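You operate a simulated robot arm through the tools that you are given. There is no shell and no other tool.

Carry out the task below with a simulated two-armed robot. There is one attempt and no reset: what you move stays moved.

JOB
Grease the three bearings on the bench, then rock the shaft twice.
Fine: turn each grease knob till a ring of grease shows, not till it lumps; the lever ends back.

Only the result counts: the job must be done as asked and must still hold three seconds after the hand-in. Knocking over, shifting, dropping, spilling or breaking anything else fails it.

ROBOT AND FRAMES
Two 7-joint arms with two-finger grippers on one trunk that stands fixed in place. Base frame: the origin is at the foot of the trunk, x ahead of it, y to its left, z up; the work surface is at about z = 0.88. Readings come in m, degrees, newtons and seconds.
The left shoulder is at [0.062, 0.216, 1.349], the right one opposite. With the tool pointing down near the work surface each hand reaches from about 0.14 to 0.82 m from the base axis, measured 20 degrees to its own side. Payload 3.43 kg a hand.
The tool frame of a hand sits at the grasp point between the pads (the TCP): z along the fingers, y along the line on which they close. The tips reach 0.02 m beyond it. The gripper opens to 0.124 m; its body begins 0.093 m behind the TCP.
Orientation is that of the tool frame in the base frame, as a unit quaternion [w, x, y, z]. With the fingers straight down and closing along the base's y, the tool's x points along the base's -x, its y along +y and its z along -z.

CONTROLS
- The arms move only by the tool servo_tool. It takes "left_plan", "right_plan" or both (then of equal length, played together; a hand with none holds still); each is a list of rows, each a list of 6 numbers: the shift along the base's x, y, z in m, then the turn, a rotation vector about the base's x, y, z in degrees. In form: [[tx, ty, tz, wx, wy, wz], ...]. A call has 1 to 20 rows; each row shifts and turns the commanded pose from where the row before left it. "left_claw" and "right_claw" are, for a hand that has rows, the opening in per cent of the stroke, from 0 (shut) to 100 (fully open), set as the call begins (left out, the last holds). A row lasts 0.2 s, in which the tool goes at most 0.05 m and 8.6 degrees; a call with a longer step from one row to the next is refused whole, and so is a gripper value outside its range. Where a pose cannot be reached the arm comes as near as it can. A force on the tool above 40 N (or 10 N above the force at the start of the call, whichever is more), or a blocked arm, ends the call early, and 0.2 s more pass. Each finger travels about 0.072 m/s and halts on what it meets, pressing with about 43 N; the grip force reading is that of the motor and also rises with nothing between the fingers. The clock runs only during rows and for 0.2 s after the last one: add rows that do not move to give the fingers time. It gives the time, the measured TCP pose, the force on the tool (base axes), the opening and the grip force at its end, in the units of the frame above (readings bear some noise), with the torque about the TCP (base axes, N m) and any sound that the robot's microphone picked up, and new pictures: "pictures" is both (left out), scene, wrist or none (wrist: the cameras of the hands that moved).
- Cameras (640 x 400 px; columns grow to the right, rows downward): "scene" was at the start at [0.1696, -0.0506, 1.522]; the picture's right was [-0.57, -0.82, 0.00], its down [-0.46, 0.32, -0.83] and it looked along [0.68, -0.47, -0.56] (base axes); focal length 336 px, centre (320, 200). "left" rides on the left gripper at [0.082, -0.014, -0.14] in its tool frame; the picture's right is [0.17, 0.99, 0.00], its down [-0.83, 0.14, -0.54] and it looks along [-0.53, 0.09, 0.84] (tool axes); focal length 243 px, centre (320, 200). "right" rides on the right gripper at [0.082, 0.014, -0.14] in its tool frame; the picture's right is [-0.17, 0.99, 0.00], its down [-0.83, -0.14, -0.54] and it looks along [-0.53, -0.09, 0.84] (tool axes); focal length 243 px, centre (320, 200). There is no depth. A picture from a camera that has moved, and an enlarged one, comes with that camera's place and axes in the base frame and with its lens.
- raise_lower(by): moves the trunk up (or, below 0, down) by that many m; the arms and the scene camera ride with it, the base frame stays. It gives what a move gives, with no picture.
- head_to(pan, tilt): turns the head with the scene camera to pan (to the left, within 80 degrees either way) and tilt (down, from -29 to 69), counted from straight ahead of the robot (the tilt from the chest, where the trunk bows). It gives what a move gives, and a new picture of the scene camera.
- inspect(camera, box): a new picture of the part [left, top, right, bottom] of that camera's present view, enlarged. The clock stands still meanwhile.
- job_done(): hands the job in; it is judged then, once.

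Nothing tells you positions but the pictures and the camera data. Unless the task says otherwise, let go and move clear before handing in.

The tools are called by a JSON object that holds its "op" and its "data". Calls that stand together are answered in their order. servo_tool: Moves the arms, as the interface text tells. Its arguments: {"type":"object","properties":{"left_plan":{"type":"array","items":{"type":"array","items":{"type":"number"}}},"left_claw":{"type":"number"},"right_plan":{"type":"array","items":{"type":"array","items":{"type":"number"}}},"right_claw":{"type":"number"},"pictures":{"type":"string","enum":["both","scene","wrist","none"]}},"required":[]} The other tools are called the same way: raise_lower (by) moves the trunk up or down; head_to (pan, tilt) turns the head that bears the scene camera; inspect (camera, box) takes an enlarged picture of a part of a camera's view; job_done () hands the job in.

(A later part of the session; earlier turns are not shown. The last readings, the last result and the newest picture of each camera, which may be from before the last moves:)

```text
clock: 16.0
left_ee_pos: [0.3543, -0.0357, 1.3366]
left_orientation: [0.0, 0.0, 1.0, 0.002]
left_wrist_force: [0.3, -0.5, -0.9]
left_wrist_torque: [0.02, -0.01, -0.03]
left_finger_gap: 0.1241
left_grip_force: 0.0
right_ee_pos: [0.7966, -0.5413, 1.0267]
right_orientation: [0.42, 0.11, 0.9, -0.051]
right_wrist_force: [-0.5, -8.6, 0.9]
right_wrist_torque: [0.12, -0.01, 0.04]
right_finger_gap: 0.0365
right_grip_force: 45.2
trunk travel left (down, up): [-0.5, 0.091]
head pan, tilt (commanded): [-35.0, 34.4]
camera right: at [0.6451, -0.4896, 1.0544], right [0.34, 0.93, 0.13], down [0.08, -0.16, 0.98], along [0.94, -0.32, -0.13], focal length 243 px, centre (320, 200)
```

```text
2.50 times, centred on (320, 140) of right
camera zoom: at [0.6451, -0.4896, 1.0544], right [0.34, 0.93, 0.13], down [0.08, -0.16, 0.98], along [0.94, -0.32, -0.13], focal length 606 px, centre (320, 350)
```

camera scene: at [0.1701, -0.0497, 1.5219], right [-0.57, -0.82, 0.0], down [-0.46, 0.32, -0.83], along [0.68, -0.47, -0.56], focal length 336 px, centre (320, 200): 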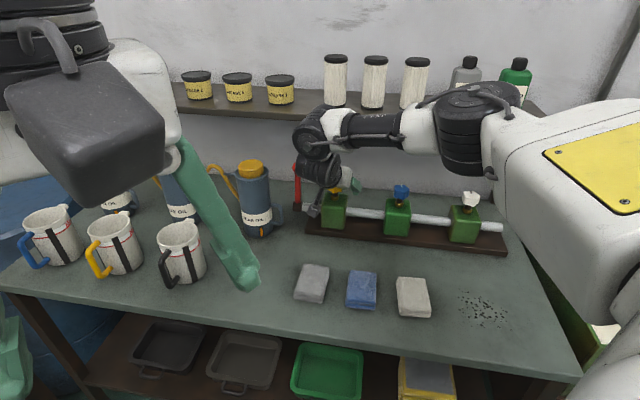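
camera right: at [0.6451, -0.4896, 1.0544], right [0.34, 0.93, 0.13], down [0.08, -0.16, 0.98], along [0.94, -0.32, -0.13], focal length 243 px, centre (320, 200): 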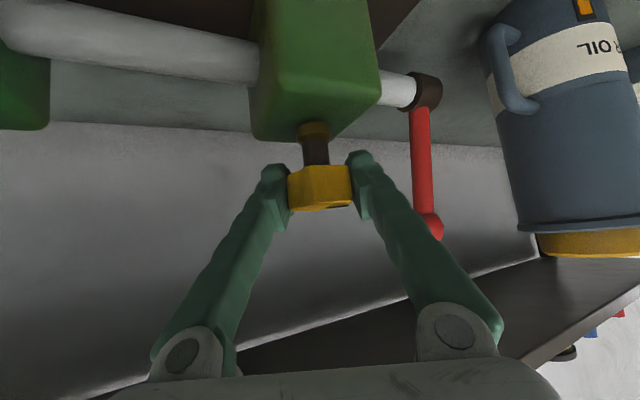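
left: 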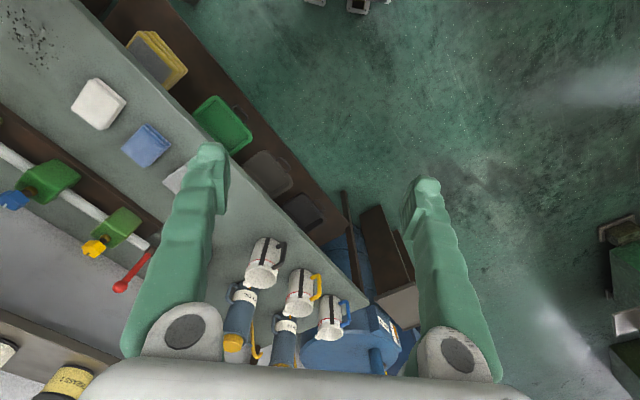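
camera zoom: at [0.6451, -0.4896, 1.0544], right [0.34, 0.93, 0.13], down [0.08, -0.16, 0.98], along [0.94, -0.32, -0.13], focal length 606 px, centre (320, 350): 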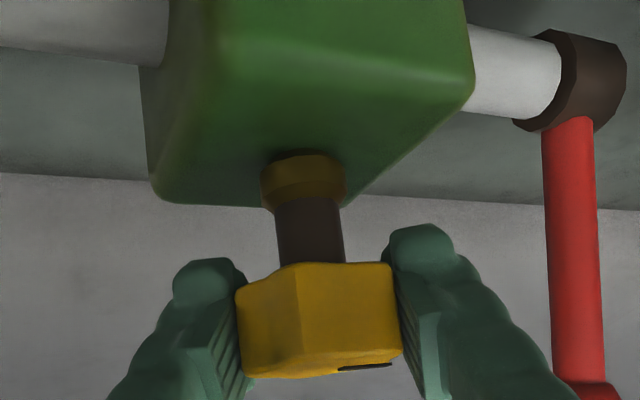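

The total is about 84° and the collar is still clean. I'll continue the same stroke.

{"op": "servo_tool", "data": {"right_plan": [[0, 0, 0, 0, 0, 8], [0, 0, 0, 0, 0, 8], [0, 0, 0, 0, 0, 8], [0, 0, 0, 0, 0, 8], [0, 0, 0, 0, 0, 5], [0, 0, 0, 0, 0, 0]], "pictures": "both"}}

{"op": "inspect", "data": {"camera": "right", "box": [240, 60, 400, 220]}}

{"op": "inspect", "data": {"camera": "scene", "box": [280, 150, 440, 250]}}

```text
clock: 17.4
left_ee_pos: [0.3527, -0.0359, 1.3372]
left_orientation: [0.0, -0.001, 1.0, -0.001]
left_wrist_force: [1.1, 0.6, 0.7]
left_wrist_torque: [-0.01, -0.03, 0.03]
left_finger_gap: 0.1241
left_grip_force: 0.2
right_ee_pos: [0.7977, -0.5415, 1.027]
right_orientation: [0.414, -0.182, 0.888, 0.084]
right_wrist_force: [-0.2, -5.0, 1.6]
right_wrist_torque: [-0.01, -0.34, 0.06]
right_finger_gap: 0.0367
right_grip_force: 44.9
trunk travel left (down, up): [-0.5, 0.091]
head pan, tilt (commanded): [-35.0, 34.4]
camera scene: at [0.1693, -0.0513, 1.522], right [-0.57, -0.82, 0.0], down [-0.46, 0.32, -0.83], along [0.68, -0.47, -0.56], focal length 336 px, centre (320, 200)
camera right: at [0.6449, -0.5907, 1.0544], right [-0.29, 0.95, 0.13], down [0.17, -0.08, 0.98], along [0.94, 0.31, -0.13], focal length 243 px, centre (320, 200)
```

scene: 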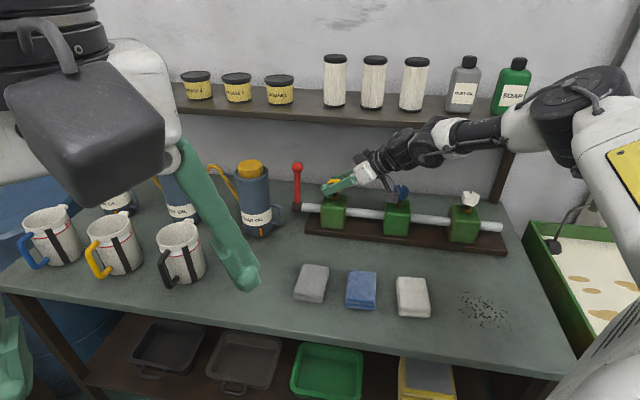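
right: 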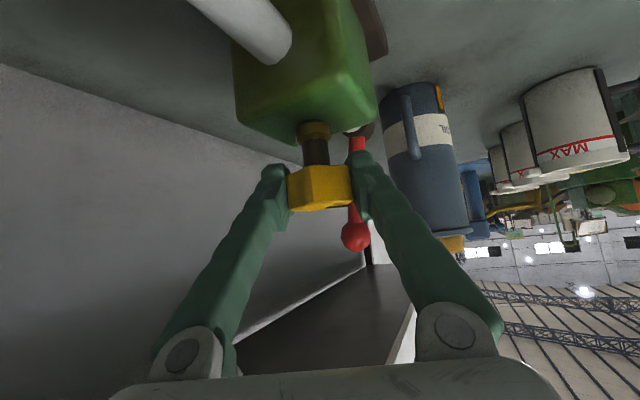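

```text
2.50 times, centred on (320, 140) of right
camera zoom: at [0.6449, -0.5907, 1.0544], right [-0.29, 0.95, 0.13], down [0.17, -0.08, 0.98], along [0.94, 0.31, -0.13], focal length 606 px, centre (320, 350)
```

zoom: 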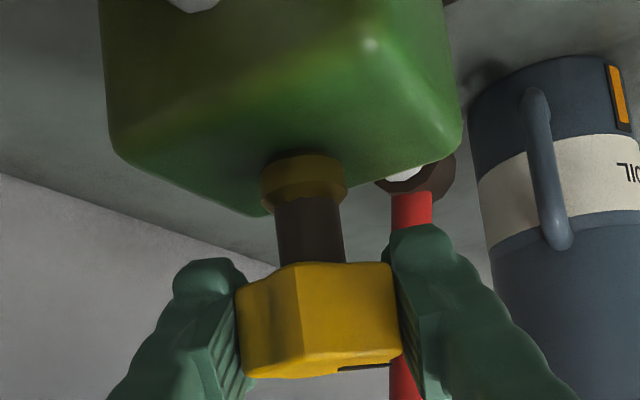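

```text
4.00 times, centred on (360, 200) of scene
camera zoom: at [0.1693, -0.0513, 1.522], right [-0.57, -0.82, 0.0], down [-0.46, 0.32, -0.83], along [0.68, -0.47, -0.56], focal length 1344 px, centre (160, 200)
```

zoom: 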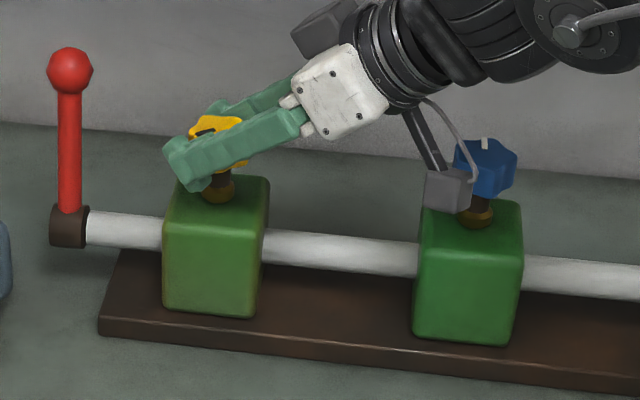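

About 121° now, and nothing on the collar yet. I'll ratchet again: open, swing back 70°, and confirm the TCP is still on the axis.

{"op": "servo_tool", "data": {"right_plan": [[0, 0, 0, 0, 0, 0], [0, 0, 0, 0, 0, 0], [0, 0, 0, 0, 0, -7.75], [0, 0, 0, 0, 0, -7.75], [0, 0, 0, 0, 0, -7.75], [0, 0, 0, 0, 0, -7.75], [0, 0, 0, 0, 0, -7.75], [0, 0, 0, 0, 0, -7.75], [0, 0, 0, 0, 0, -7.75], [0, 0, 0, 0, 0, -7.75], [0, 0, 0, 0, 0, -7.75], [0, 0, 0, 0, 0, 0]], "right_claw": 55, "pictures": "wrist"}}

{"op": "inspect", "data": {"camera": "right", "box": [240, 60, 400, 220]}}

```text
clock: 20.0
left_ee_pos: [0.3516, -0.0349, 1.3374]
left_orientation: [0.0, -0.001, 1.0, 0.001]
left_wrist_force: [-0.5, -0.7, 0.1]
left_wrist_torque: [0.03, -0.01, 0.01]
left_finger_gap: 0.1239
left_grip_force: 0.0
right_ee_pos: [0.7963, -0.5412, 1.0282]
right_orientation: [0.388, 0.36, 0.832, -0.168]
right_wrist_force: [-0.2, 1.0, -0.2]
right_wrist_torque: [-0.02, -0.01, 0.01]
right_finger_gap: 0.0681
right_grip_force: 0.0
trunk travel left (down, up): [-0.5, 0.091]
head pan, tilt (commanded): [-35.0, 34.4]
camera right: at [0.6971, -0.4146, 1.0548], right [0.79, 0.6, 0.13], down [-0.02, -0.18, 0.98], along [0.61, -0.78, -0.13], focal length 243 px, centre (320, 200)
```

right: 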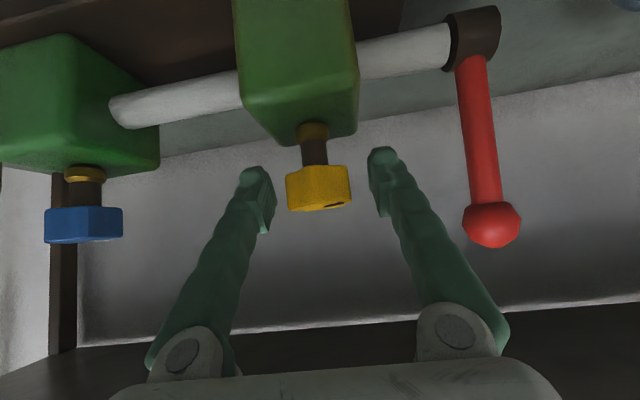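

```text
2.50 times, centred on (320, 140) of right
camera zoom: at [0.6971, -0.4146, 1.0548], right [0.79, 0.6, 0.13], down [-0.02, -0.18, 0.98], along [0.61, -0.78, -0.13], focal length 606 px, centre (320, 350)
```

zoom: 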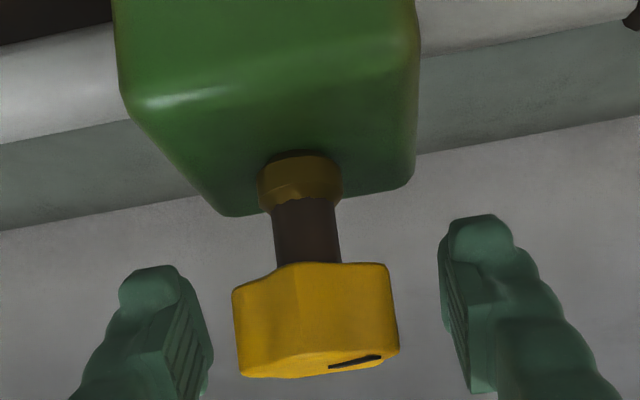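

Centred and clean. I'll close and turn another 35°.

{"op": "servo_tool", "data": {"right_plan": [[0, 0, 0, 0, 0, 0], [0, 0, 0, 0, 0, 0], [0, 0, 0, 0, 0, 7.75], [0, 0, 0, 0, 0, 7.75], [0, 0, 0, 0, 0, 7.75], [0, 0, 0, 0, 0, 7.75], [0, 0, 0, 0, 0, 3.5], [0, 0, 0, 0, 0, 0]], "right_claw": 0, "pictures": "wrist"}}

{"op": "inspect", "data": {"camera": "right", "box": [200, 0, 440, 220]}}

```text
clock: 21.8
left_ee_pos: [0.3531, -0.036, 1.3375]
left_orientation: [0.001, 0.0, 1.0, 0.002]
left_wrist_force: [0.4, -0.5, 0.9]
left_wrist_torque: [-0.02, -0.02, -0.01]
left_finger_gap: 0.1242
left_grip_force: 0.0
right_ee_pos: [0.7955, -0.541, 1.0267]
right_orientation: [0.42, 0.097, 0.901, -0.045]
right_wrist_force: [-0.8, -6.8, -1.7]
right_wrist_torque: [-0.08, 0.22, 0.03]
right_finger_gap: 0.0368
right_grip_force: 44.8
trunk travel left (down, up): [-0.5, 0.091]
head pan, tilt (commanded): [-35.0, 34.4]
camera right: at [0.6432, -0.494, 1.0543], right [0.31, 0.94, 0.13], down [0.09, -0.16, 0.98], along [0.95, -0.3, -0.13], focal length 243 px, centre (320, 200)
```

right: 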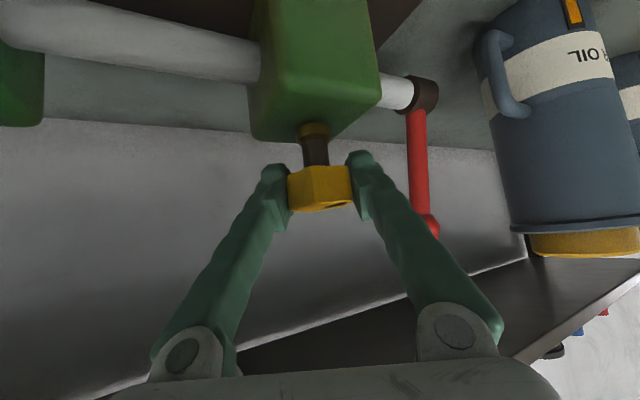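

```text
1.82 times, centred on (320, 110) of right
camera zoom: at [0.6432, -0.494, 1.0543], right [0.31, 0.94, 0.13], down [0.09, -0.16, 0.98], along [0.95, -0.3, -0.13], focal length 441 px, centre (320, 364)
```

zoom: 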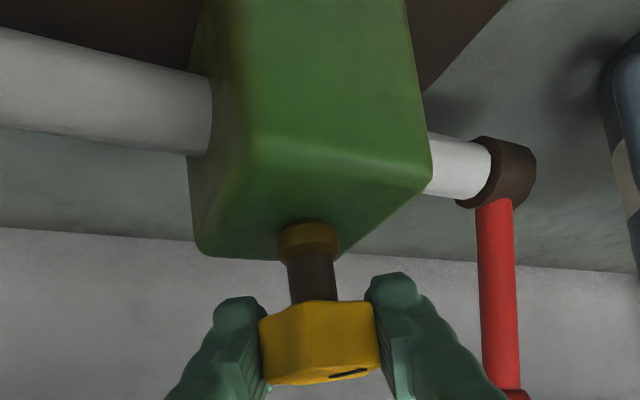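

About 155°, still nothing around the collar or the shaft ends of the block. I'll continue the stroke.

{"op": "servo_tool", "data": {"right_plan": [[0, 0, 0, 0, 0, 7.75], [0, 0, 0, 0, 0, 7.75], [0, 0, 0, 0, 0, 7.75], [0, 0, 0, 0, 0, 7.75], [0, 0, 0, 0, 0, 3.5], [0, 0, 0, 0, 0, 0]], "pictures": "wrist"}}

{"op": "inspect", "data": {"camera": "right", "box": [200, 0, 440, 220]}}

{"op": "inspect", "data": {"camera": "scene", "box": [280, 150, 440, 250]}}

```text
clock: 23.2
left_ee_pos: [0.3532, -0.0358, 1.3391]
left_orientation: [0.0, 0.0, 1.0, 0.0]
left_wrist_force: [-0.3, -0.1, -0.3]
left_wrist_torque: [0.01, -0.01, 0.01]
left_finger_gap: 0.1241
left_grip_force: 0.1
right_ee_pos: [0.7972, -0.5407, 1.0269]
right_orientation: [0.415, -0.176, 0.889, 0.082]
right_wrist_force: [-4.2, -5.4, 0.2]
right_wrist_torque: [-0.08, 0.15, 0.05]
right_finger_gap: 0.0366
right_grip_force: 45.0
trunk travel left (down, up): [-0.5, 0.091]
head pan, tilt (commanded): [-35.0, 34.4]
camera right: at [0.6438, -0.5887, 1.0541], right [-0.28, 0.95, 0.13], down [0.16, -0.08, 0.98], along [0.95, 0.29, -0.13], focal length 243 px, centre (320, 200)
```

right: 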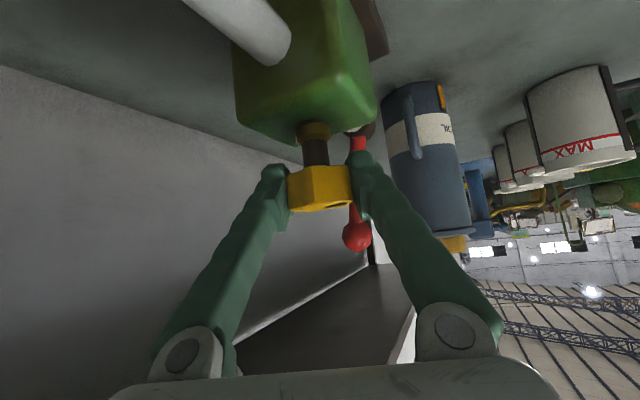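

```text
1.82 times, centred on (320, 110) of right
camera zoom: at [0.6438, -0.5887, 1.0541], right [-0.28, 0.95, 0.13], down [0.16, -0.08, 0.98], along [0.95, 0.29, -0.13], focal length 441 px, centre (320, 364)
```

zoom: 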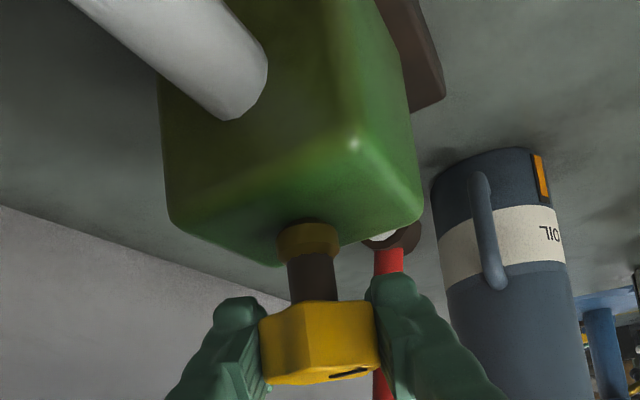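

```text
4.00 times, centred on (360, 200) of scene
camera zoom: at [0.169, -0.0515, 1.522], right [-0.57, -0.82, 0.0], down [-0.46, 0.32, -0.83], along [0.68, -0.47, -0.56], focal length 1344 px, centre (160, 200)
```

zoom: 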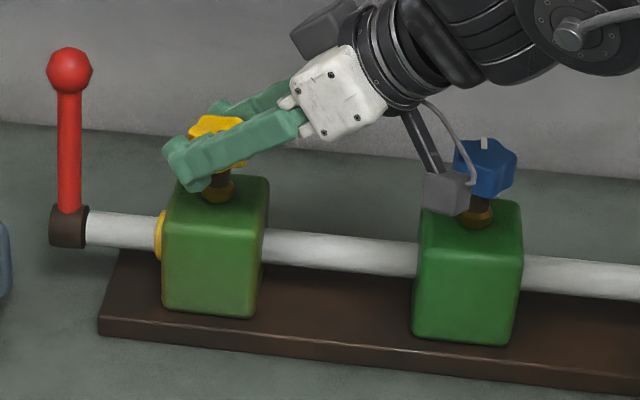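

A yellow ring has now appeared around the shaft on the left face of the yellow block, at a total of about 190°. I'll look at it enlarged.

{"op": "inspect", "data": {"camera": "scene", "box": [300, 180, 350, 230]}}

{"op": "inspect", "data": {"camera": "right", "box": [220, 0, 420, 140]}}

```text
8.00 times, centred on (325, 205) of scene
camera zoom: at [0.169, -0.0515, 1.522], right [-0.57, -0.82, 0.0], down [-0.46, 0.32, -0.83], along [0.68, -0.47, -0.56], focal length 2689 px, centre (280, 160)
```

zoom: 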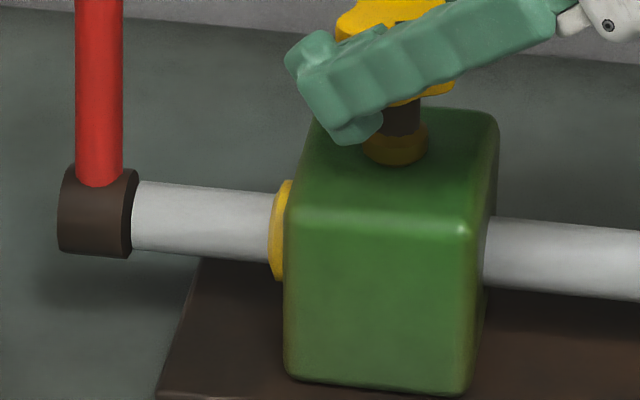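

```text
2.86 times, centred on (320, 70) of right
camera zoom: at [0.6438, -0.5887, 1.0541], right [-0.28, 0.95, 0.13], down [0.16, -0.08, 0.98], along [0.95, 0.29, -0.13], focal length 693 px, centre (320, 571)
```

zoom: 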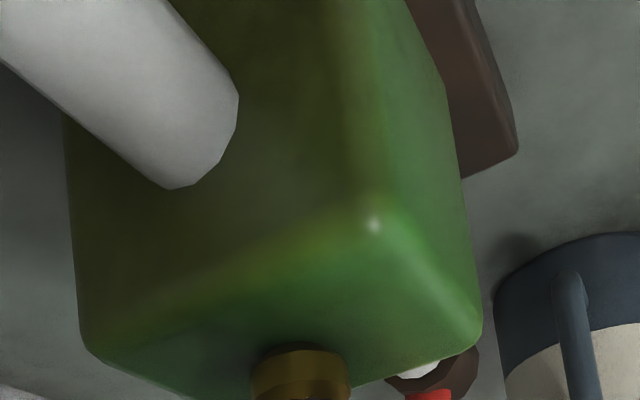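

It's a clean, even, thin ring with no lumps, so yellow stops here. I'll release it, swing the hand clear and back away.

{"op": "servo_tool", "data": {"right_plan": [[0, 0, 0, 0, 0, 0], [0, 0, 0, 0, 0, 0], [0, 0, 0, 0, 0, -7.6], [0, 0, 0, 0, 0, -7.6], [0, 0, 0, 0, 0, -7.6], [0, 0, 0, 0, 0, -7.6], [0, 0, 0, 0, 0, -7.6], [-0.0296, 0.008, 0.0257, 0, 0, 0], [-0.0296, 0.008, 0.0257, 0, 0, 0], [-0.03, 0.01, 0.02, 0, 0, 0], [0, 0, 0, 0, 0, 0]], "right_claw": 55, "pictures": "both"}}

{"op": "inspect", "data": {"camera": "scene", "box": [290, 150, 410, 240]}}

{"op": "inspect", "data": {"camera": "right", "box": [160, 0, 480, 200]}}

```text
clock: 25.6
left_ee_pos: [0.3534, -0.035, 1.3371]
left_orientation: [0.0, 0.0, 1.0, 0.0]
left_wrist_force: [0.1, -0.5, 0.4]
left_wrist_torque: [0.02, -0.02, 0.0]
left_finger_gap: 0.1238
left_grip_force: 0.1
right_ee_pos: [0.7052, -0.5141, 1.0985]
right_orientation: [0.418, 0.124, 0.898, -0.058]
right_wrist_force: [0.6, 0.7, -0.5]
right_wrist_torque: [-0.02, 0.04, -0.03]
right_finger_gap: 0.0682
right_grip_force: 0.1
trunk travel left (down, up): [-0.5, 0.091]
head pan, tilt (commanded): [-35.0, 34.4]
camera scene: at [0.1698, -0.0511, 1.5219], right [-0.57, -0.82, 0.0], down [-0.46, 0.32, -0.83], along [0.68, -0.47, -0.56], focal length 336 px, centre (320, 200)
camera right: at [0.556, -0.4575, 1.1255], right [0.37, 0.92, 0.13], down [0.08, -0.17, 0.98], along [0.93, -0.35, -0.13], focal length 243 px, centre (320, 200)
```

scene: 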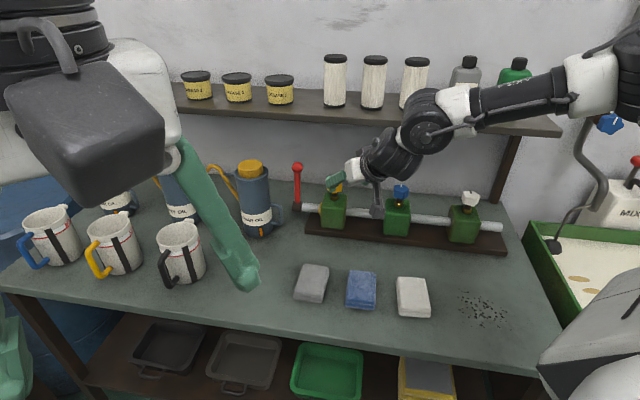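
right: 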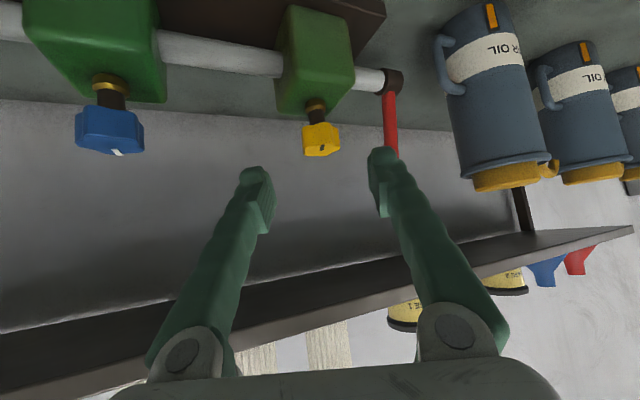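

```text
4.44 times, centred on (350, 195) of scene
camera zoom: at [0.1698, -0.0511, 1.5219], right [-0.57, -0.82, 0.0], down [-0.46, 0.32, -0.83], along [0.68, -0.47, -0.56], focal length 1494 px, centre (187, 222)
```

zoom: 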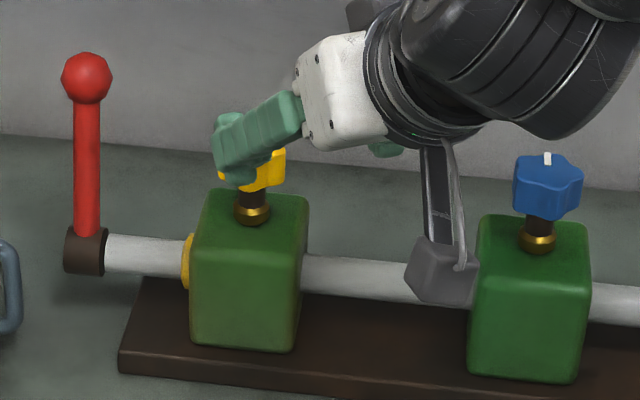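

```text
2.00 times, centred on (320, 100) of right
camera zoom: at [0.556, -0.4575, 1.1255], right [0.37, 0.92, 0.13], down [0.08, -0.17, 0.98], along [0.93, -0.35, -0.13], focal length 485 px, centre (320, 400)
```

zoom: 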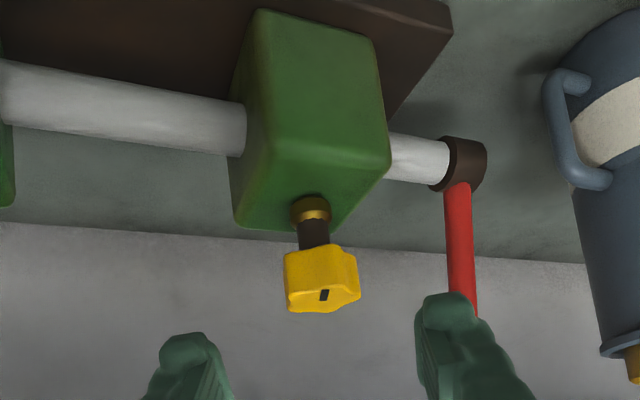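

Yellow's ring holds. Next is the blue knob: I'll rotate to face the bench squarely and move to 8 cm short of it.

{"op": "servo_tool", "data": {"right_plan": [[-0.0192, -0.0287, 0.0, 0, 0, -7.4], [-0.0192, -0.0287, 0.0, 0, 0, -7.4], [-0.0192, -0.0287, -0.01, 0, 0, -7.4], [-0.0192, -0.0287, -0.01, 0, 0, -7.4], [0, 0, 0, 0, 0, 0]], "pictures": "both"}}

{"op": "inspect", "data": {"camera": "right", "box": [240, 70, 400, 170]}}

{"op": "inspect", "data": {"camera": "scene", "box": [290, 150, 410, 240]}}

```text
clock: 26.8
left_ee_pos: [0.3526, -0.0351, 1.3364]
left_orientation: [-0.001, 0.0, 1.0, -0.001]
left_wrist_force: [-0.3, 0.7, 0.6]
left_wrist_torque: [0.01, 0.02, 0.01]
left_finger_gap: 0.1243
left_grip_force: 0.1
right_ee_pos: [0.6317, -0.6311, 1.0797]
right_orientation: [0.39, 0.35, 0.836, -0.163]
right_wrist_force: [-0.3, -1.3, 0.6]
right_wrist_torque: [0.0, -0.01, -0.01]
right_finger_gap: 0.068
right_grip_force: 0.1
trunk travel left (down, up): [-0.5, 0.091]
head pan, tilt (commanded): [-35.0, 34.4]
camera scene: at [0.1695, -0.0508, 1.522], right [-0.57, -0.82, 0.0], down [-0.46, 0.32, -0.83], along [0.68, -0.47, -0.56], focal length 336 px, centre (320, 200)
camera right: at [0.5296, -0.5069, 1.1065], right [0.78, 0.62, 0.13], down [-0.01, -0.18, 0.98], along [0.63, -0.77, -0.13], focal length 243 px, centre (320, 200)
```

scene: 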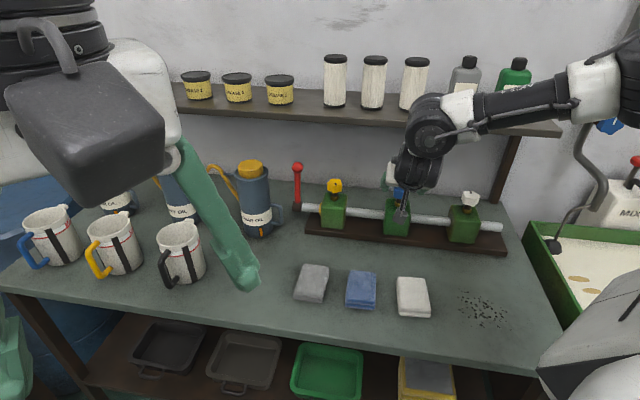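
right: 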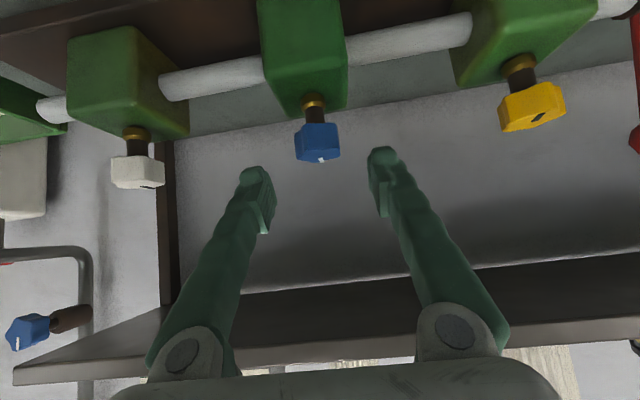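

```text
4.00 times, centred on (320, 120) of right
camera zoom: at [0.5296, -0.5069, 1.1065], right [0.78, 0.62, 0.13], down [-0.01, -0.18, 0.98], along [0.63, -0.77, -0.13], focal length 970 px, centre (320, 520)
```

zoom: 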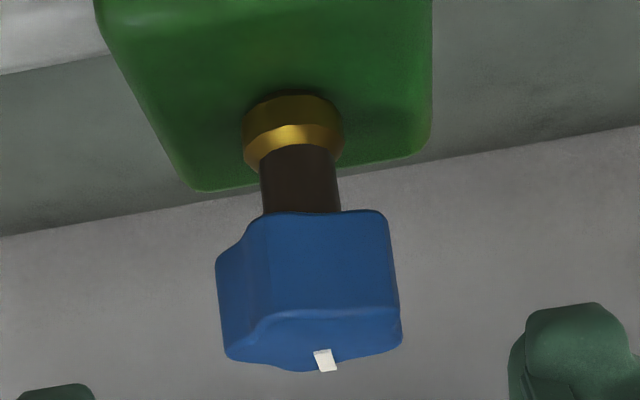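

```text
4.44 times, centred on (350, 195) of scene
camera zoom: at [0.1695, -0.0508, 1.522], right [-0.57, -0.82, 0.0], down [-0.46, 0.32, -0.83], along [0.68, -0.47, -0.56], focal length 1494 px, centre (187, 222)
```

zoom: 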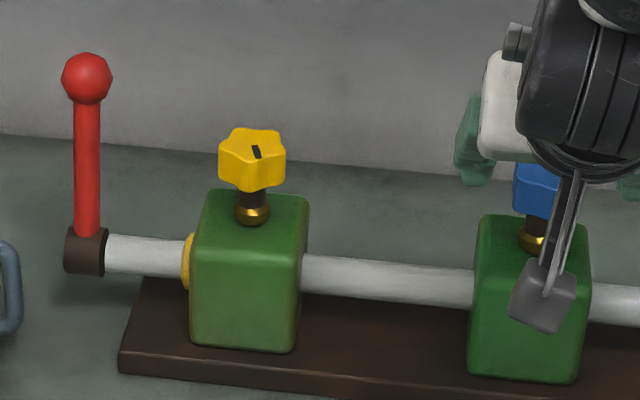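

Blue knob's axis is at about [0.670,-0.672]; its mark also points at the wall, and the collar and shaft are clean. I'll advance so the pads straddle it.

{"op": "servo_tool", "data": {"right_plan": [[0.0126, -0.0136, -0.0174, 0, 0, 0], [0.0126, -0.0136, -0.0174, 0, 0, 0], [0.0126, -0.0136, -0.0174, 0, 0, 0], [0, 0, 0, 0, 0, 0]], "pictures": "wrist"}}

{"op": "inspect", "data": {"camera": "right", "box": [240, 110, 400, 220]}}

```text
clock: 27.8
left_ee_pos: [0.3534, -0.0357, 1.3371]
left_orientation: [0.0, -0.001, 1.0, 0.0]
left_wrist_force: [0.7, -0.6, 0.5]
left_wrist_torque: [-0.01, -0.01, -0.03]
left_finger_gap: 0.1237
left_grip_force: 0.1
right_ee_pos: [0.6703, -0.6699, 1.0265]
right_orientation: [0.39, 0.349, 0.836, -0.163]
right_wrist_force: [0.2, -0.3, 0.0]
right_wrist_torque: [-0.01, -0.01, -0.01]
right_finger_gap: 0.0682
right_grip_force: 0.1
trunk travel left (down, up): [-0.5, 0.091]
head pan, tilt (commanded): [-35.0, 34.4]
camera right: at [0.5673, -0.5462, 1.0546], right [0.78, 0.62, 0.13], down [-0.01, -0.18, 0.98], along [0.63, -0.76, -0.13], focal length 243 px, centre (320, 200)
```

right: 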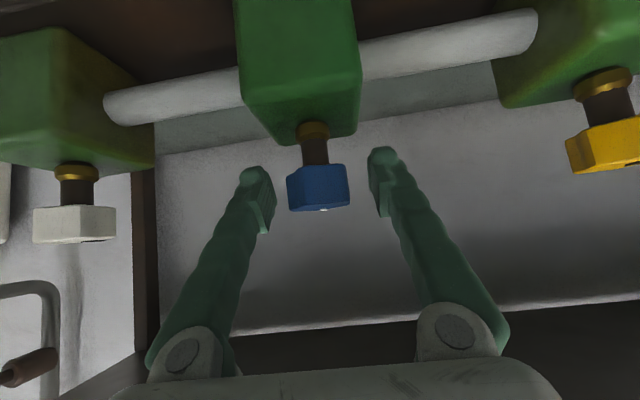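

```text
3.64 times, centred on (320, 165) of right
camera zoom: at [0.5673, -0.5462, 1.0546], right [0.78, 0.62, 0.13], down [-0.01, -0.18, 0.98], along [0.63, -0.76, -0.13], focal length 882 px, centre (320, 327)
```

zoom: 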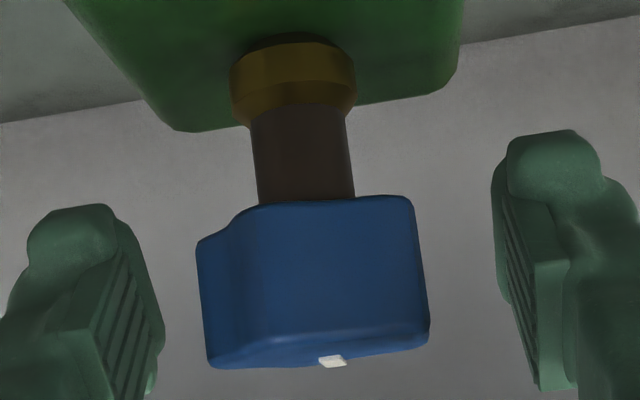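

Centred within a couple of millimetres. I'll close on the blue knob and test 16° counter-clockwise.

{"op": "servo_tool", "data": {"right_plan": [[-0.001, -0.001, 0, 0, 0, 0], [0, 0, 0, 0, 0, 0], [0, 0, 0, 0, 0, 0], [0, 0, 0, 0, 0, 8], [0, 0, 0, 0, 0, 8], [0, 0, 0, 0, 0, 0]], "right_claw": 0, "pictures": "wrist"}}

{"op": "inspect", "data": {"camera": "right", "box": [240, 110, 400, 220]}}

```text
clock: 29.2
left_ee_pos: [0.3553, -0.0355, 1.3365]
left_orientation: [0.0, 0.0, 1.0, 0.0]
left_wrist_force: [0.4, 0.9, -0.3]
left_wrist_torque: [0.02, -0.04, 0.02]
left_finger_gap: 0.1241
left_grip_force: 0.1
right_ee_pos: [0.6714, -0.6707, 1.0269]
right_orientation: [0.41, 0.229, 0.877, -0.106]
right_wrist_force: [21.8, -6.7, -0.2]
right_wrist_torque: [-0.15, -1.07, -0.02]
right_finger_gap: 0.0365
right_grip_force: 44.7
trunk travel left (down, up): [-0.5, 0.091]
head pan, tilt (commanded): [-35.0, 34.4]
camera right: at [0.539, -0.5803, 1.054], right [0.57, 0.81, 0.13], down [0.03, -0.18, 0.98], along [0.82, -0.56, -0.13], focal length 243 px, centre (320, 200)
```

right: 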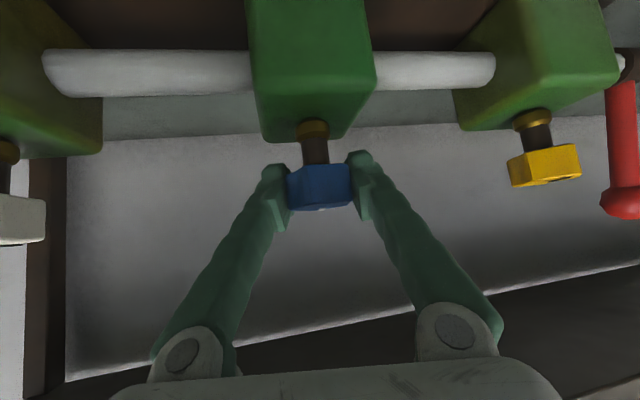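

```text
3.64 times, centred on (320, 165) of right
camera zoom: at [0.539, -0.5803, 1.054], right [0.57, 0.81, 0.13], down [0.03, -0.18, 0.98], along [0.82, -0.56, -0.13], focal length 882 px, centre (320, 327)
```

zoom: 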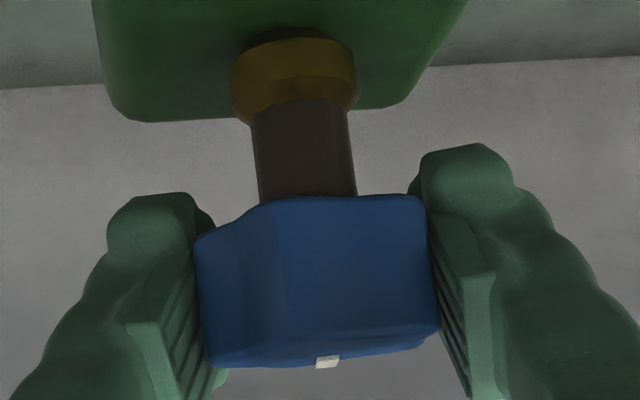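

Blue follows counter-clockwise too, with no resisting torque. I'll shift the hand about 2 mm forward to ease the pull and turn on by 40°.

{"op": "servo_tool", "data": {"right_plan": [[0.0022, -0.0013, 0, 0, 0, 8], [0, 0, 0, 0, 0, 8], [0, 0, 0, 0, 0, 8], [0, 0, 0, 0, 0, 8], [0, 0, 0, 0, 0, 8], [0, 0, 0, 0, 0, 0]], "pictures": "both"}}

{"op": "inspect", "data": {"camera": "right", "box": [240, 110, 400, 220]}}

{"op": "inspect", "data": {"camera": "scene", "box": [350, 160, 450, 240]}}

```text
clock: 30.6
left_ee_pos: [0.356, -0.0321, 1.3355]
left_orientation: [0.0, -0.001, 1.0, -0.001]
left_wrist_force: [0.0, -0.6, 0.7]
left_wrist_torque: [0.0, -0.02, 0.02]
left_finger_gap: 0.1241
left_grip_force: 0.1
right_ee_pos: [0.6717, -0.6673, 1.028]
right_orientation: [0.42, -0.086, 0.902, 0.04]
right_wrist_force: [21.2, 15.3, 3.2]
right_wrist_torque: [0.32, -0.4, -0.05]
right_finger_gap: 0.0359
right_grip_force: 44.8
trunk travel left (down, up): [-0.5, 0.091]
head pan, tilt (commanded): [-35.0, 34.4]
camera scene: at [0.1725, -0.0479, 1.5217], right [-0.57, -0.82, 0.0], down [-0.46, 0.32, -0.82], along [0.68, -0.47, -0.57], focal length 336 px, centre (320, 200)
camera right: at [0.5129, -0.6848, 1.0543], right [-0.08, 0.99, 0.13], down [0.15, -0.11, 0.98], along [0.99, 0.1, -0.13], focal length 243 px, centre (320, 200)
```

scene: 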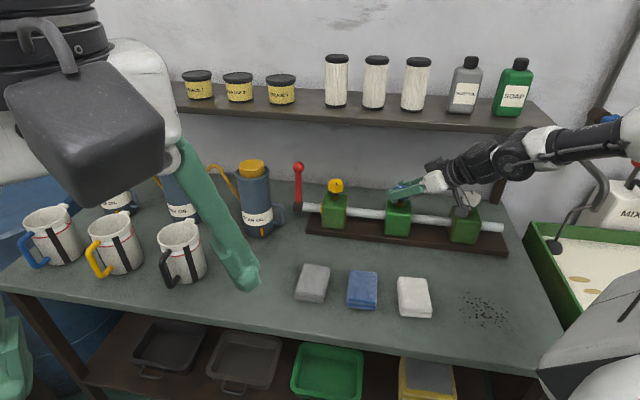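
right: 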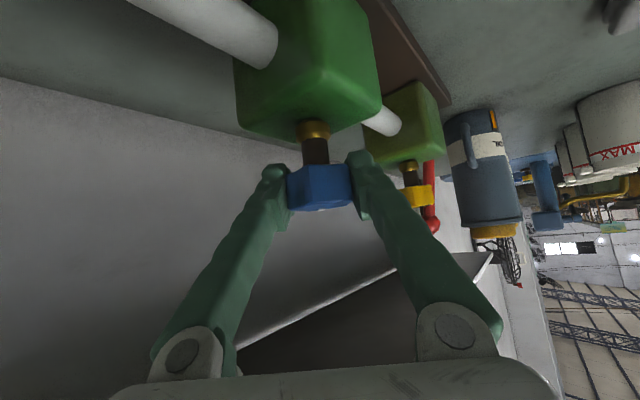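

```text
3.64 times, centred on (320, 165) of right
camera zoom: at [0.5129, -0.6848, 1.0543], right [-0.08, 0.99, 0.13], down [0.15, -0.11, 0.98], along [0.99, 0.1, -0.13], focal length 882 px, centre (320, 327)
```

zoom: 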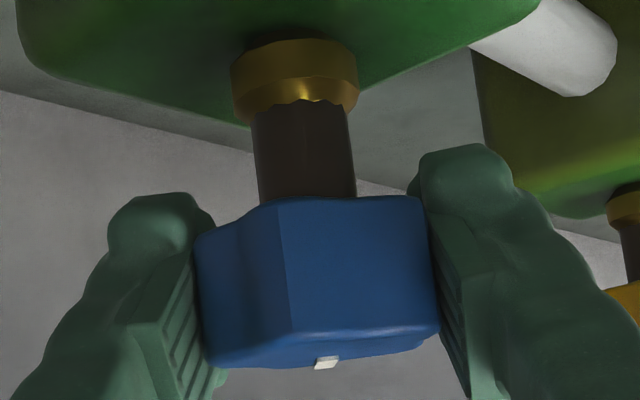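

```text
5.00 times, centred on (400, 200) of scene
camera zoom: at [0.1725, -0.0479, 1.5217], right [-0.57, -0.82, 0.0], down [-0.46, 0.32, -0.82], along [0.68, -0.47, -0.57], focal length 1680 px, centre (-80, 200)
```

zoom: 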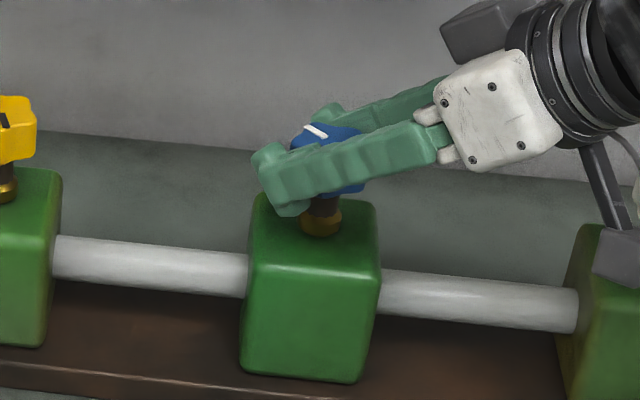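

Blue has turned about 56°, still clean. The side load tells me its axis is nearer [0.667,-0.668], so I'll shift the command there and finish this stroke.

{"op": "servo_tool", "data": {"right_plan": [[-0.0035, 0.003, 0, 0, 0, 6], [0, 0, 0, 0, 0, 6], [0, 0, 0, 0, 0, 0]], "pictures": "none"}}

{"op": "servo_tool", "data": {"right_plan": [[0, 0, 0, 0, 0, 0], [0, 0, 0, 0, 0, 0], [0, 0, 0, 0, 0, -8], [0, 0, 0, 0, 0, -8], [0, 0, 0, 0, 0, -8], [0, 0, 0, 0, 0, -8], [0, 0, 0, 0, 0, -8], [0, 0, 0, 0, 0, -8], [0, 0, 0, 0, 0, -8], [0, 0, 0, 0, 0, -8], [0, 0, 0, 0, 0, -8], [0, 0, 0, 0, 0, 0]], "right_claw": 55, "pictures": "wrist"}}

{"op": "inspect", "data": {"camera": "right", "box": [240, 110, 400, 220]}}

```text
clock: 31.4
left_ee_pos: [0.3572, -0.0334, 1.3363]
left_orientation: [-0.002, 0.0, 1.0, 0.0]
left_wrist_force: [-0.1, 0.1, -0.2]
left_wrist_torque: [0.02, 0.0, 0.0]
left_finger_gap: 0.1241
left_grip_force: 0.1
right_ee_pos: [0.672, -0.666, 1.0281]
right_orientation: [0.416, -0.179, 0.888, 0.082]
right_wrist_force: [34.1, 8.5, 4.1]
right_wrist_torque: [-0.47, 0.16, 0.02]
right_finger_gap: 0.0358
right_grip_force: 45.0
trunk travel left (down, up): [-0.5, 0.091]
head pan, tilt (commanded): [-35.0, 34.4]
```

```text
clock: 34.0
left_ee_pos: [0.3526, -0.036, 1.3382]
left_orientation: [0.0, -0.001, 1.0, 0.0]
left_wrist_force: [0.3, 1.1, -0.2]
left_wrist_torque: [0.0, -0.04, 0.02]
left_finger_gap: 0.124
left_grip_force: 0.1
right_ee_pos: [0.6662, -0.6692, 1.0277]
right_orientation: [0.384, 0.378, 0.823, -0.177]
right_wrist_force: [-0.6, -0.1, 0.3]
right_wrist_torque: [0.01, 0.01, 0.02]
right_finger_gap: 0.068
right_grip_force: 0.0
trunk travel left (down, up): [-0.5, 0.091]
head pan, tilt (commanded): [-35.0, 34.4]
camera right: at [0.5727, -0.5383, 1.0543], right [0.82, 0.56, 0.13], down [-0.03, -0.18, 0.98], along [0.57, -0.81, -0.13], focal length 243 px, centre (320, 200)
```

right: 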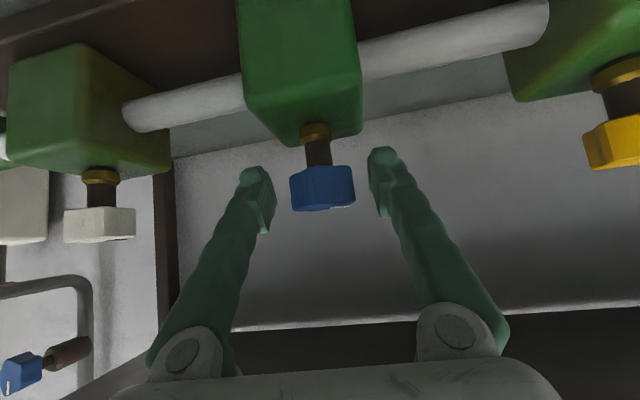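

```text
3.64 times, centred on (320, 165) of right
camera zoom: at [0.5727, -0.5383, 1.0543], right [0.82, 0.56, 0.13], down [-0.03, -0.18, 0.98], along [0.57, -0.81, -0.13], focal length 882 px, centre (320, 327)
```

zoom: 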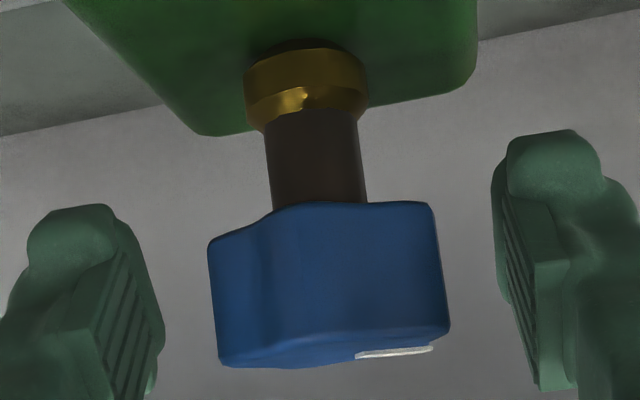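

Blue is at about 68° and clean; the hand is back at a heading of about -49°. I'll re-grip and turn another 36°.

{"op": "servo_tool", "data": {"right_plan": [[0.0005, 0.0005, 0, 0, 0, 0], [0, 0, 0, 0, 0, 0], [0, 0, 0, 0, 0, 0], [0, 0, 0, 0, 0, 7.2], [0, 0, 0, 0, 0, 7.2], [0, 0, 0, 0, 0, 7.2], [0, 0, 0, 0, 0, 7.2], [0, 0, 0, 0, 0, 7.2], [0, 0, 0, 0, 0, 0]], "right_claw": 0, "pictures": "wrist"}}

{"op": "inspect", "data": {"camera": "right", "box": [200, 20, 440, 220]}}

{"op": "inspect", "data": {"camera": "scene", "box": [350, 160, 450, 240]}}

```text
clock: 36.0
left_ee_pos: [0.355, -0.0357, 1.3367]
left_orientation: [-0.002, 0.0, 1.0, -0.001]
left_wrist_force: [-0.2, 0.4, -1.5]
left_wrist_torque: [-0.03, 0.02, 0.01]
left_finger_gap: 0.1239
left_grip_force: 0.0
right_ee_pos: [0.6677, -0.6685, 1.0267]
right_orientation: [0.419, 0.105, 0.9, -0.049]
right_wrist_force: [10.1, -3.0, -2.1]
right_wrist_torque: [0.06, -0.71, -0.01]
right_finger_gap: 0.0369
right_grip_force: 44.7
trunk travel left (down, up): [-0.5, 0.091]
head pan, tilt (commanded): [-35.0, 34.4]
camera right: at [0.5159, -0.6184, 1.0535], right [0.33, 0.94, 0.13], down [0.09, -0.16, 0.98], along [0.94, -0.31, -0.13], focal length 243 px, centre (320, 200)
```

right: 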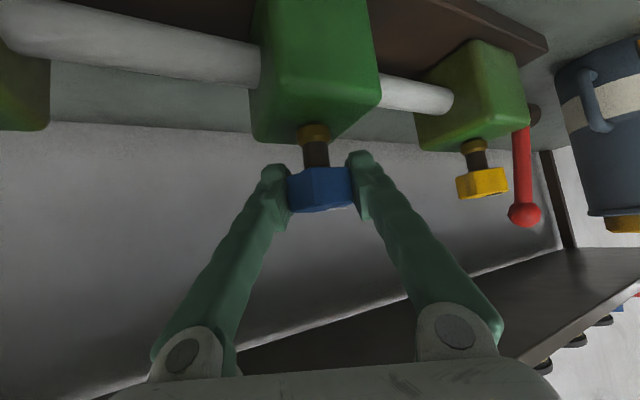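

```text
2.00 times, centred on (320, 120) of right
camera zoom: at [0.5159, -0.6184, 1.0535], right [0.33, 0.94, 0.13], down [0.09, -0.16, 0.98], along [0.94, -0.31, -0.13], focal length 485 px, centre (320, 360)
```

zoom: 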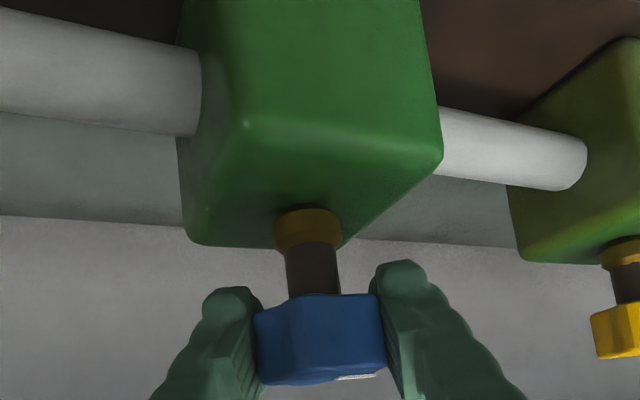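

```text
5.00 times, centred on (400, 200) of scene
camera zoom: at [0.1713, -0.0512, 1.5218], right [-0.57, -0.82, 0.0], down [-0.46, 0.32, -0.82], along [0.68, -0.47, -0.57], focal length 1680 px, centre (-80, 200)
```

zoom: 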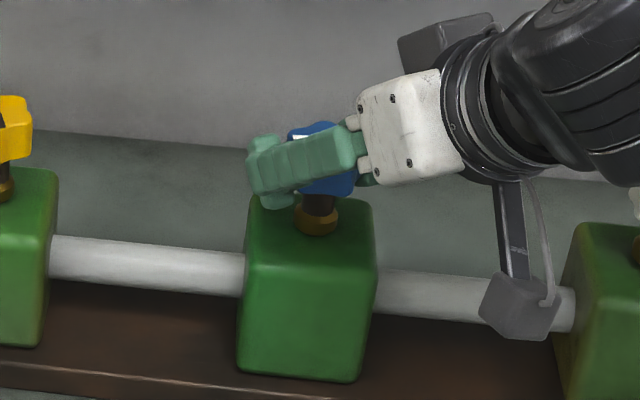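

Blue is at about 104°, no ring yet. I'll continue another 36°.

{"op": "servo_tool", "data": {"right_plan": [[0, 0, 0, 0, 0, 7.2], [0, 0, 0, 0, 0, 7.2], [0, 0, 0, 0, 0, 7.2], [0, 0, 0, 0, 0, 7.2], [0, 0, 0, 0, 0, 7.2], [0, 0, 0, 0, 0, 0]], "pictures": "wrist"}}

{"op": "inspect", "data": {"camera": "right", "box": [200, 20, 440, 220]}}

{"op": "inspect", "data": {"camera": "scene", "box": [350, 160, 450, 240]}}

```text
clock: 37.4
left_ee_pos: [0.3539, -0.0344, 1.3366]
left_orientation: [0.0, -0.001, 1.0, 0.0]
left_wrist_force: [-0.4, 0.3, -0.2]
left_wrist_torque: [0.01, -0.02, -0.01]
left_finger_gap: 0.1244
left_grip_force: 0.1
right_ee_pos: [0.6681, -0.6679, 1.0259]
right_orientation: [0.415, -0.179, 0.888, 0.083]
right_wrist_force: [10.5, -5.2, 6.2]
right_wrist_torque: [-0.11, -0.21, 0.02]
right_finger_gap: 0.0367
right_grip_force: 44.9
trunk travel left (down, up): [-0.5, 0.091]
head pan, tilt (commanded): [-35.0, 34.4]
camera right: at [0.5158, -0.7174, 1.0534], right [-0.28, 0.95, 0.13], down [0.16, -0.08, 0.98], along [0.94, 0.3, -0.13], focal length 243 px, centre (320, 200)
```

right: 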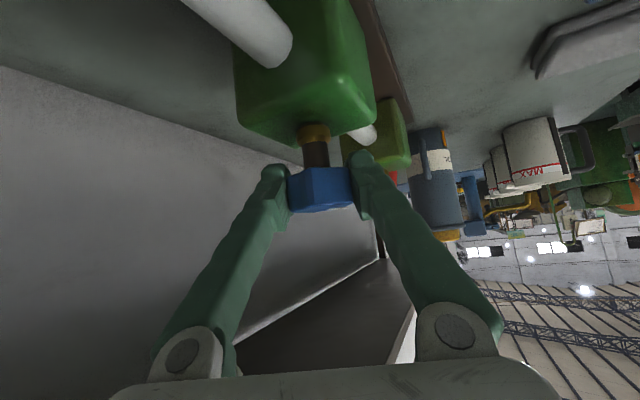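

```text
2.00 times, centred on (320, 120) of right
camera zoom: at [0.5158, -0.7174, 1.0534], right [-0.28, 0.95, 0.13], down [0.16, -0.08, 0.98], along [0.94, 0.3, -0.13], focal length 485 px, centre (320, 360)
```

zoom: 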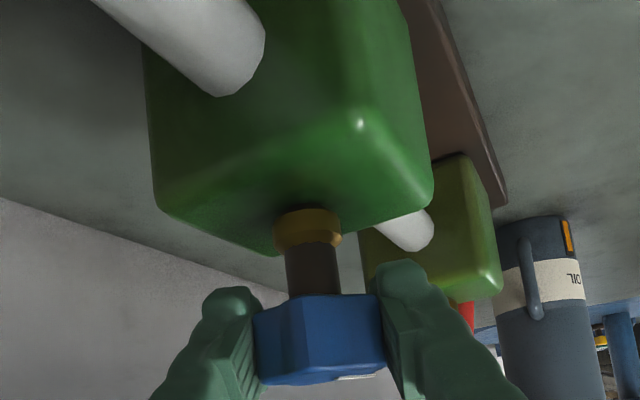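

```text
5.00 times, centred on (400, 200) of scene
camera zoom: at [0.1706, -0.0508, 1.5219], right [-0.57, -0.82, 0.0], down [-0.46, 0.32, -0.82], along [0.68, -0.47, -0.57], focal length 1680 px, centre (-80, 200)
```

zoom: 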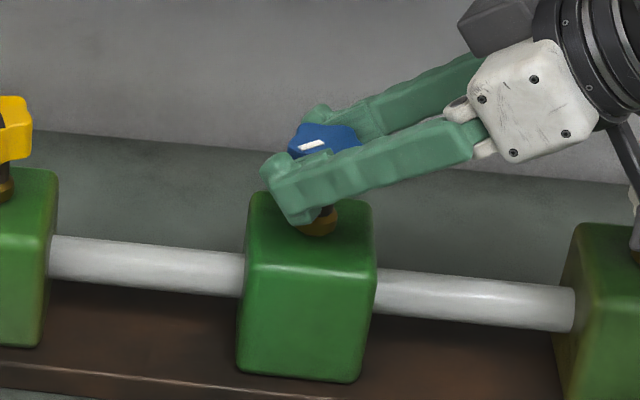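

Blue is at about 140°, no ring yet. I'll ratchet again: open and swing back 72°.

{"op": "servo_tool", "data": {"right_plan": [[0, 0, 0, 0, 0, 0], [0, 0, 0, 0, 0, 0], [0, 0, 0, 0, 0, -8], [0, 0, 0, 0, 0, -8], [0, 0, 0, 0, 0, -8], [0, 0, 0, 0, 0, -8], [0, 0, 0, 0, 0, -8], [0, 0, 0, 0, 0, -8], [0, 0, 0, 0, 0, -8], [0, 0, 0, 0, 0, -8], [0, 0, 0, 0, 0, -8], [0, 0, 0, 0, 0, 0]], "right_claw": 55, "pictures": "wrist"}}

{"op": "inspect", "data": {"camera": "right", "box": [200, 20, 440, 220]}}

```text
clock: 40.0
left_ee_pos: [0.3526, -0.0358, 1.3372]
left_orientation: [0.0, 0.0, 1.0, 0.0]
left_wrist_force: [-0.3, 0.1, 0.9]
left_wrist_torque: [0.05, 0.01, -0.04]
left_finger_gap: 0.1238
left_grip_force: 0.1
right_ee_pos: [0.6663, -0.6676, 1.0254]
right_orientation: [0.385, 0.378, 0.823, -0.176]
right_wrist_force: [0.2, -0.2, 0.7]
right_wrist_torque: [0.02, 0.01, -0.02]
right_finger_gap: 0.0682
right_grip_force: 0.0
trunk travel left (down, up): [-0.5, 0.091]
head pan, tilt (commanded): [-35.0, 34.4]
camera right: at [0.5732, -0.5379, 1.0537], right [0.82, 0.56, 0.13], down [-0.03, -0.18, 0.98], along [0.57, -0.81, -0.13], focal length 243 px, centre (320, 200)
```

right: 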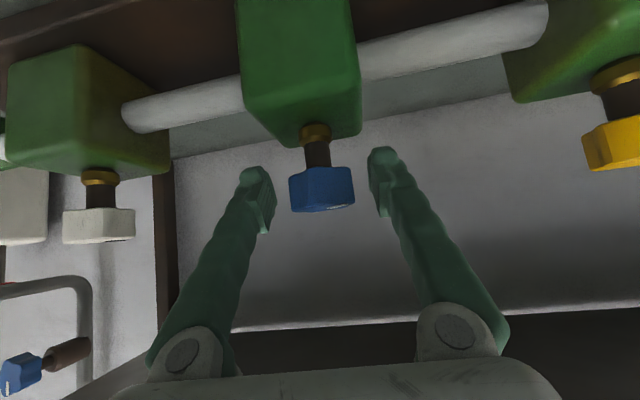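

```text
2.00 times, centred on (320, 120) of right
camera zoom: at [0.5732, -0.5379, 1.0537], right [0.82, 0.56, 0.13], down [-0.03, -0.18, 0.98], along [0.57, -0.81, -0.13], focal length 485 px, centre (320, 360)
```

zoom: 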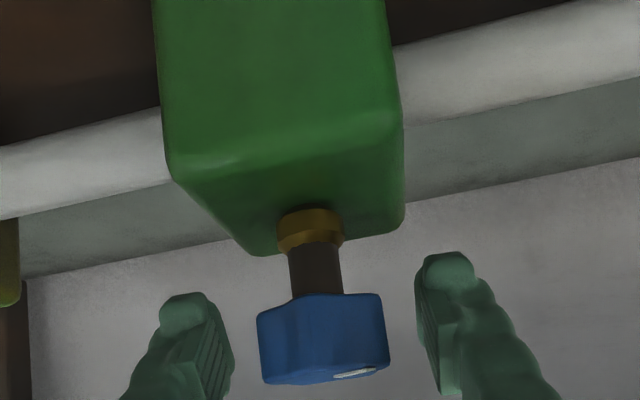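

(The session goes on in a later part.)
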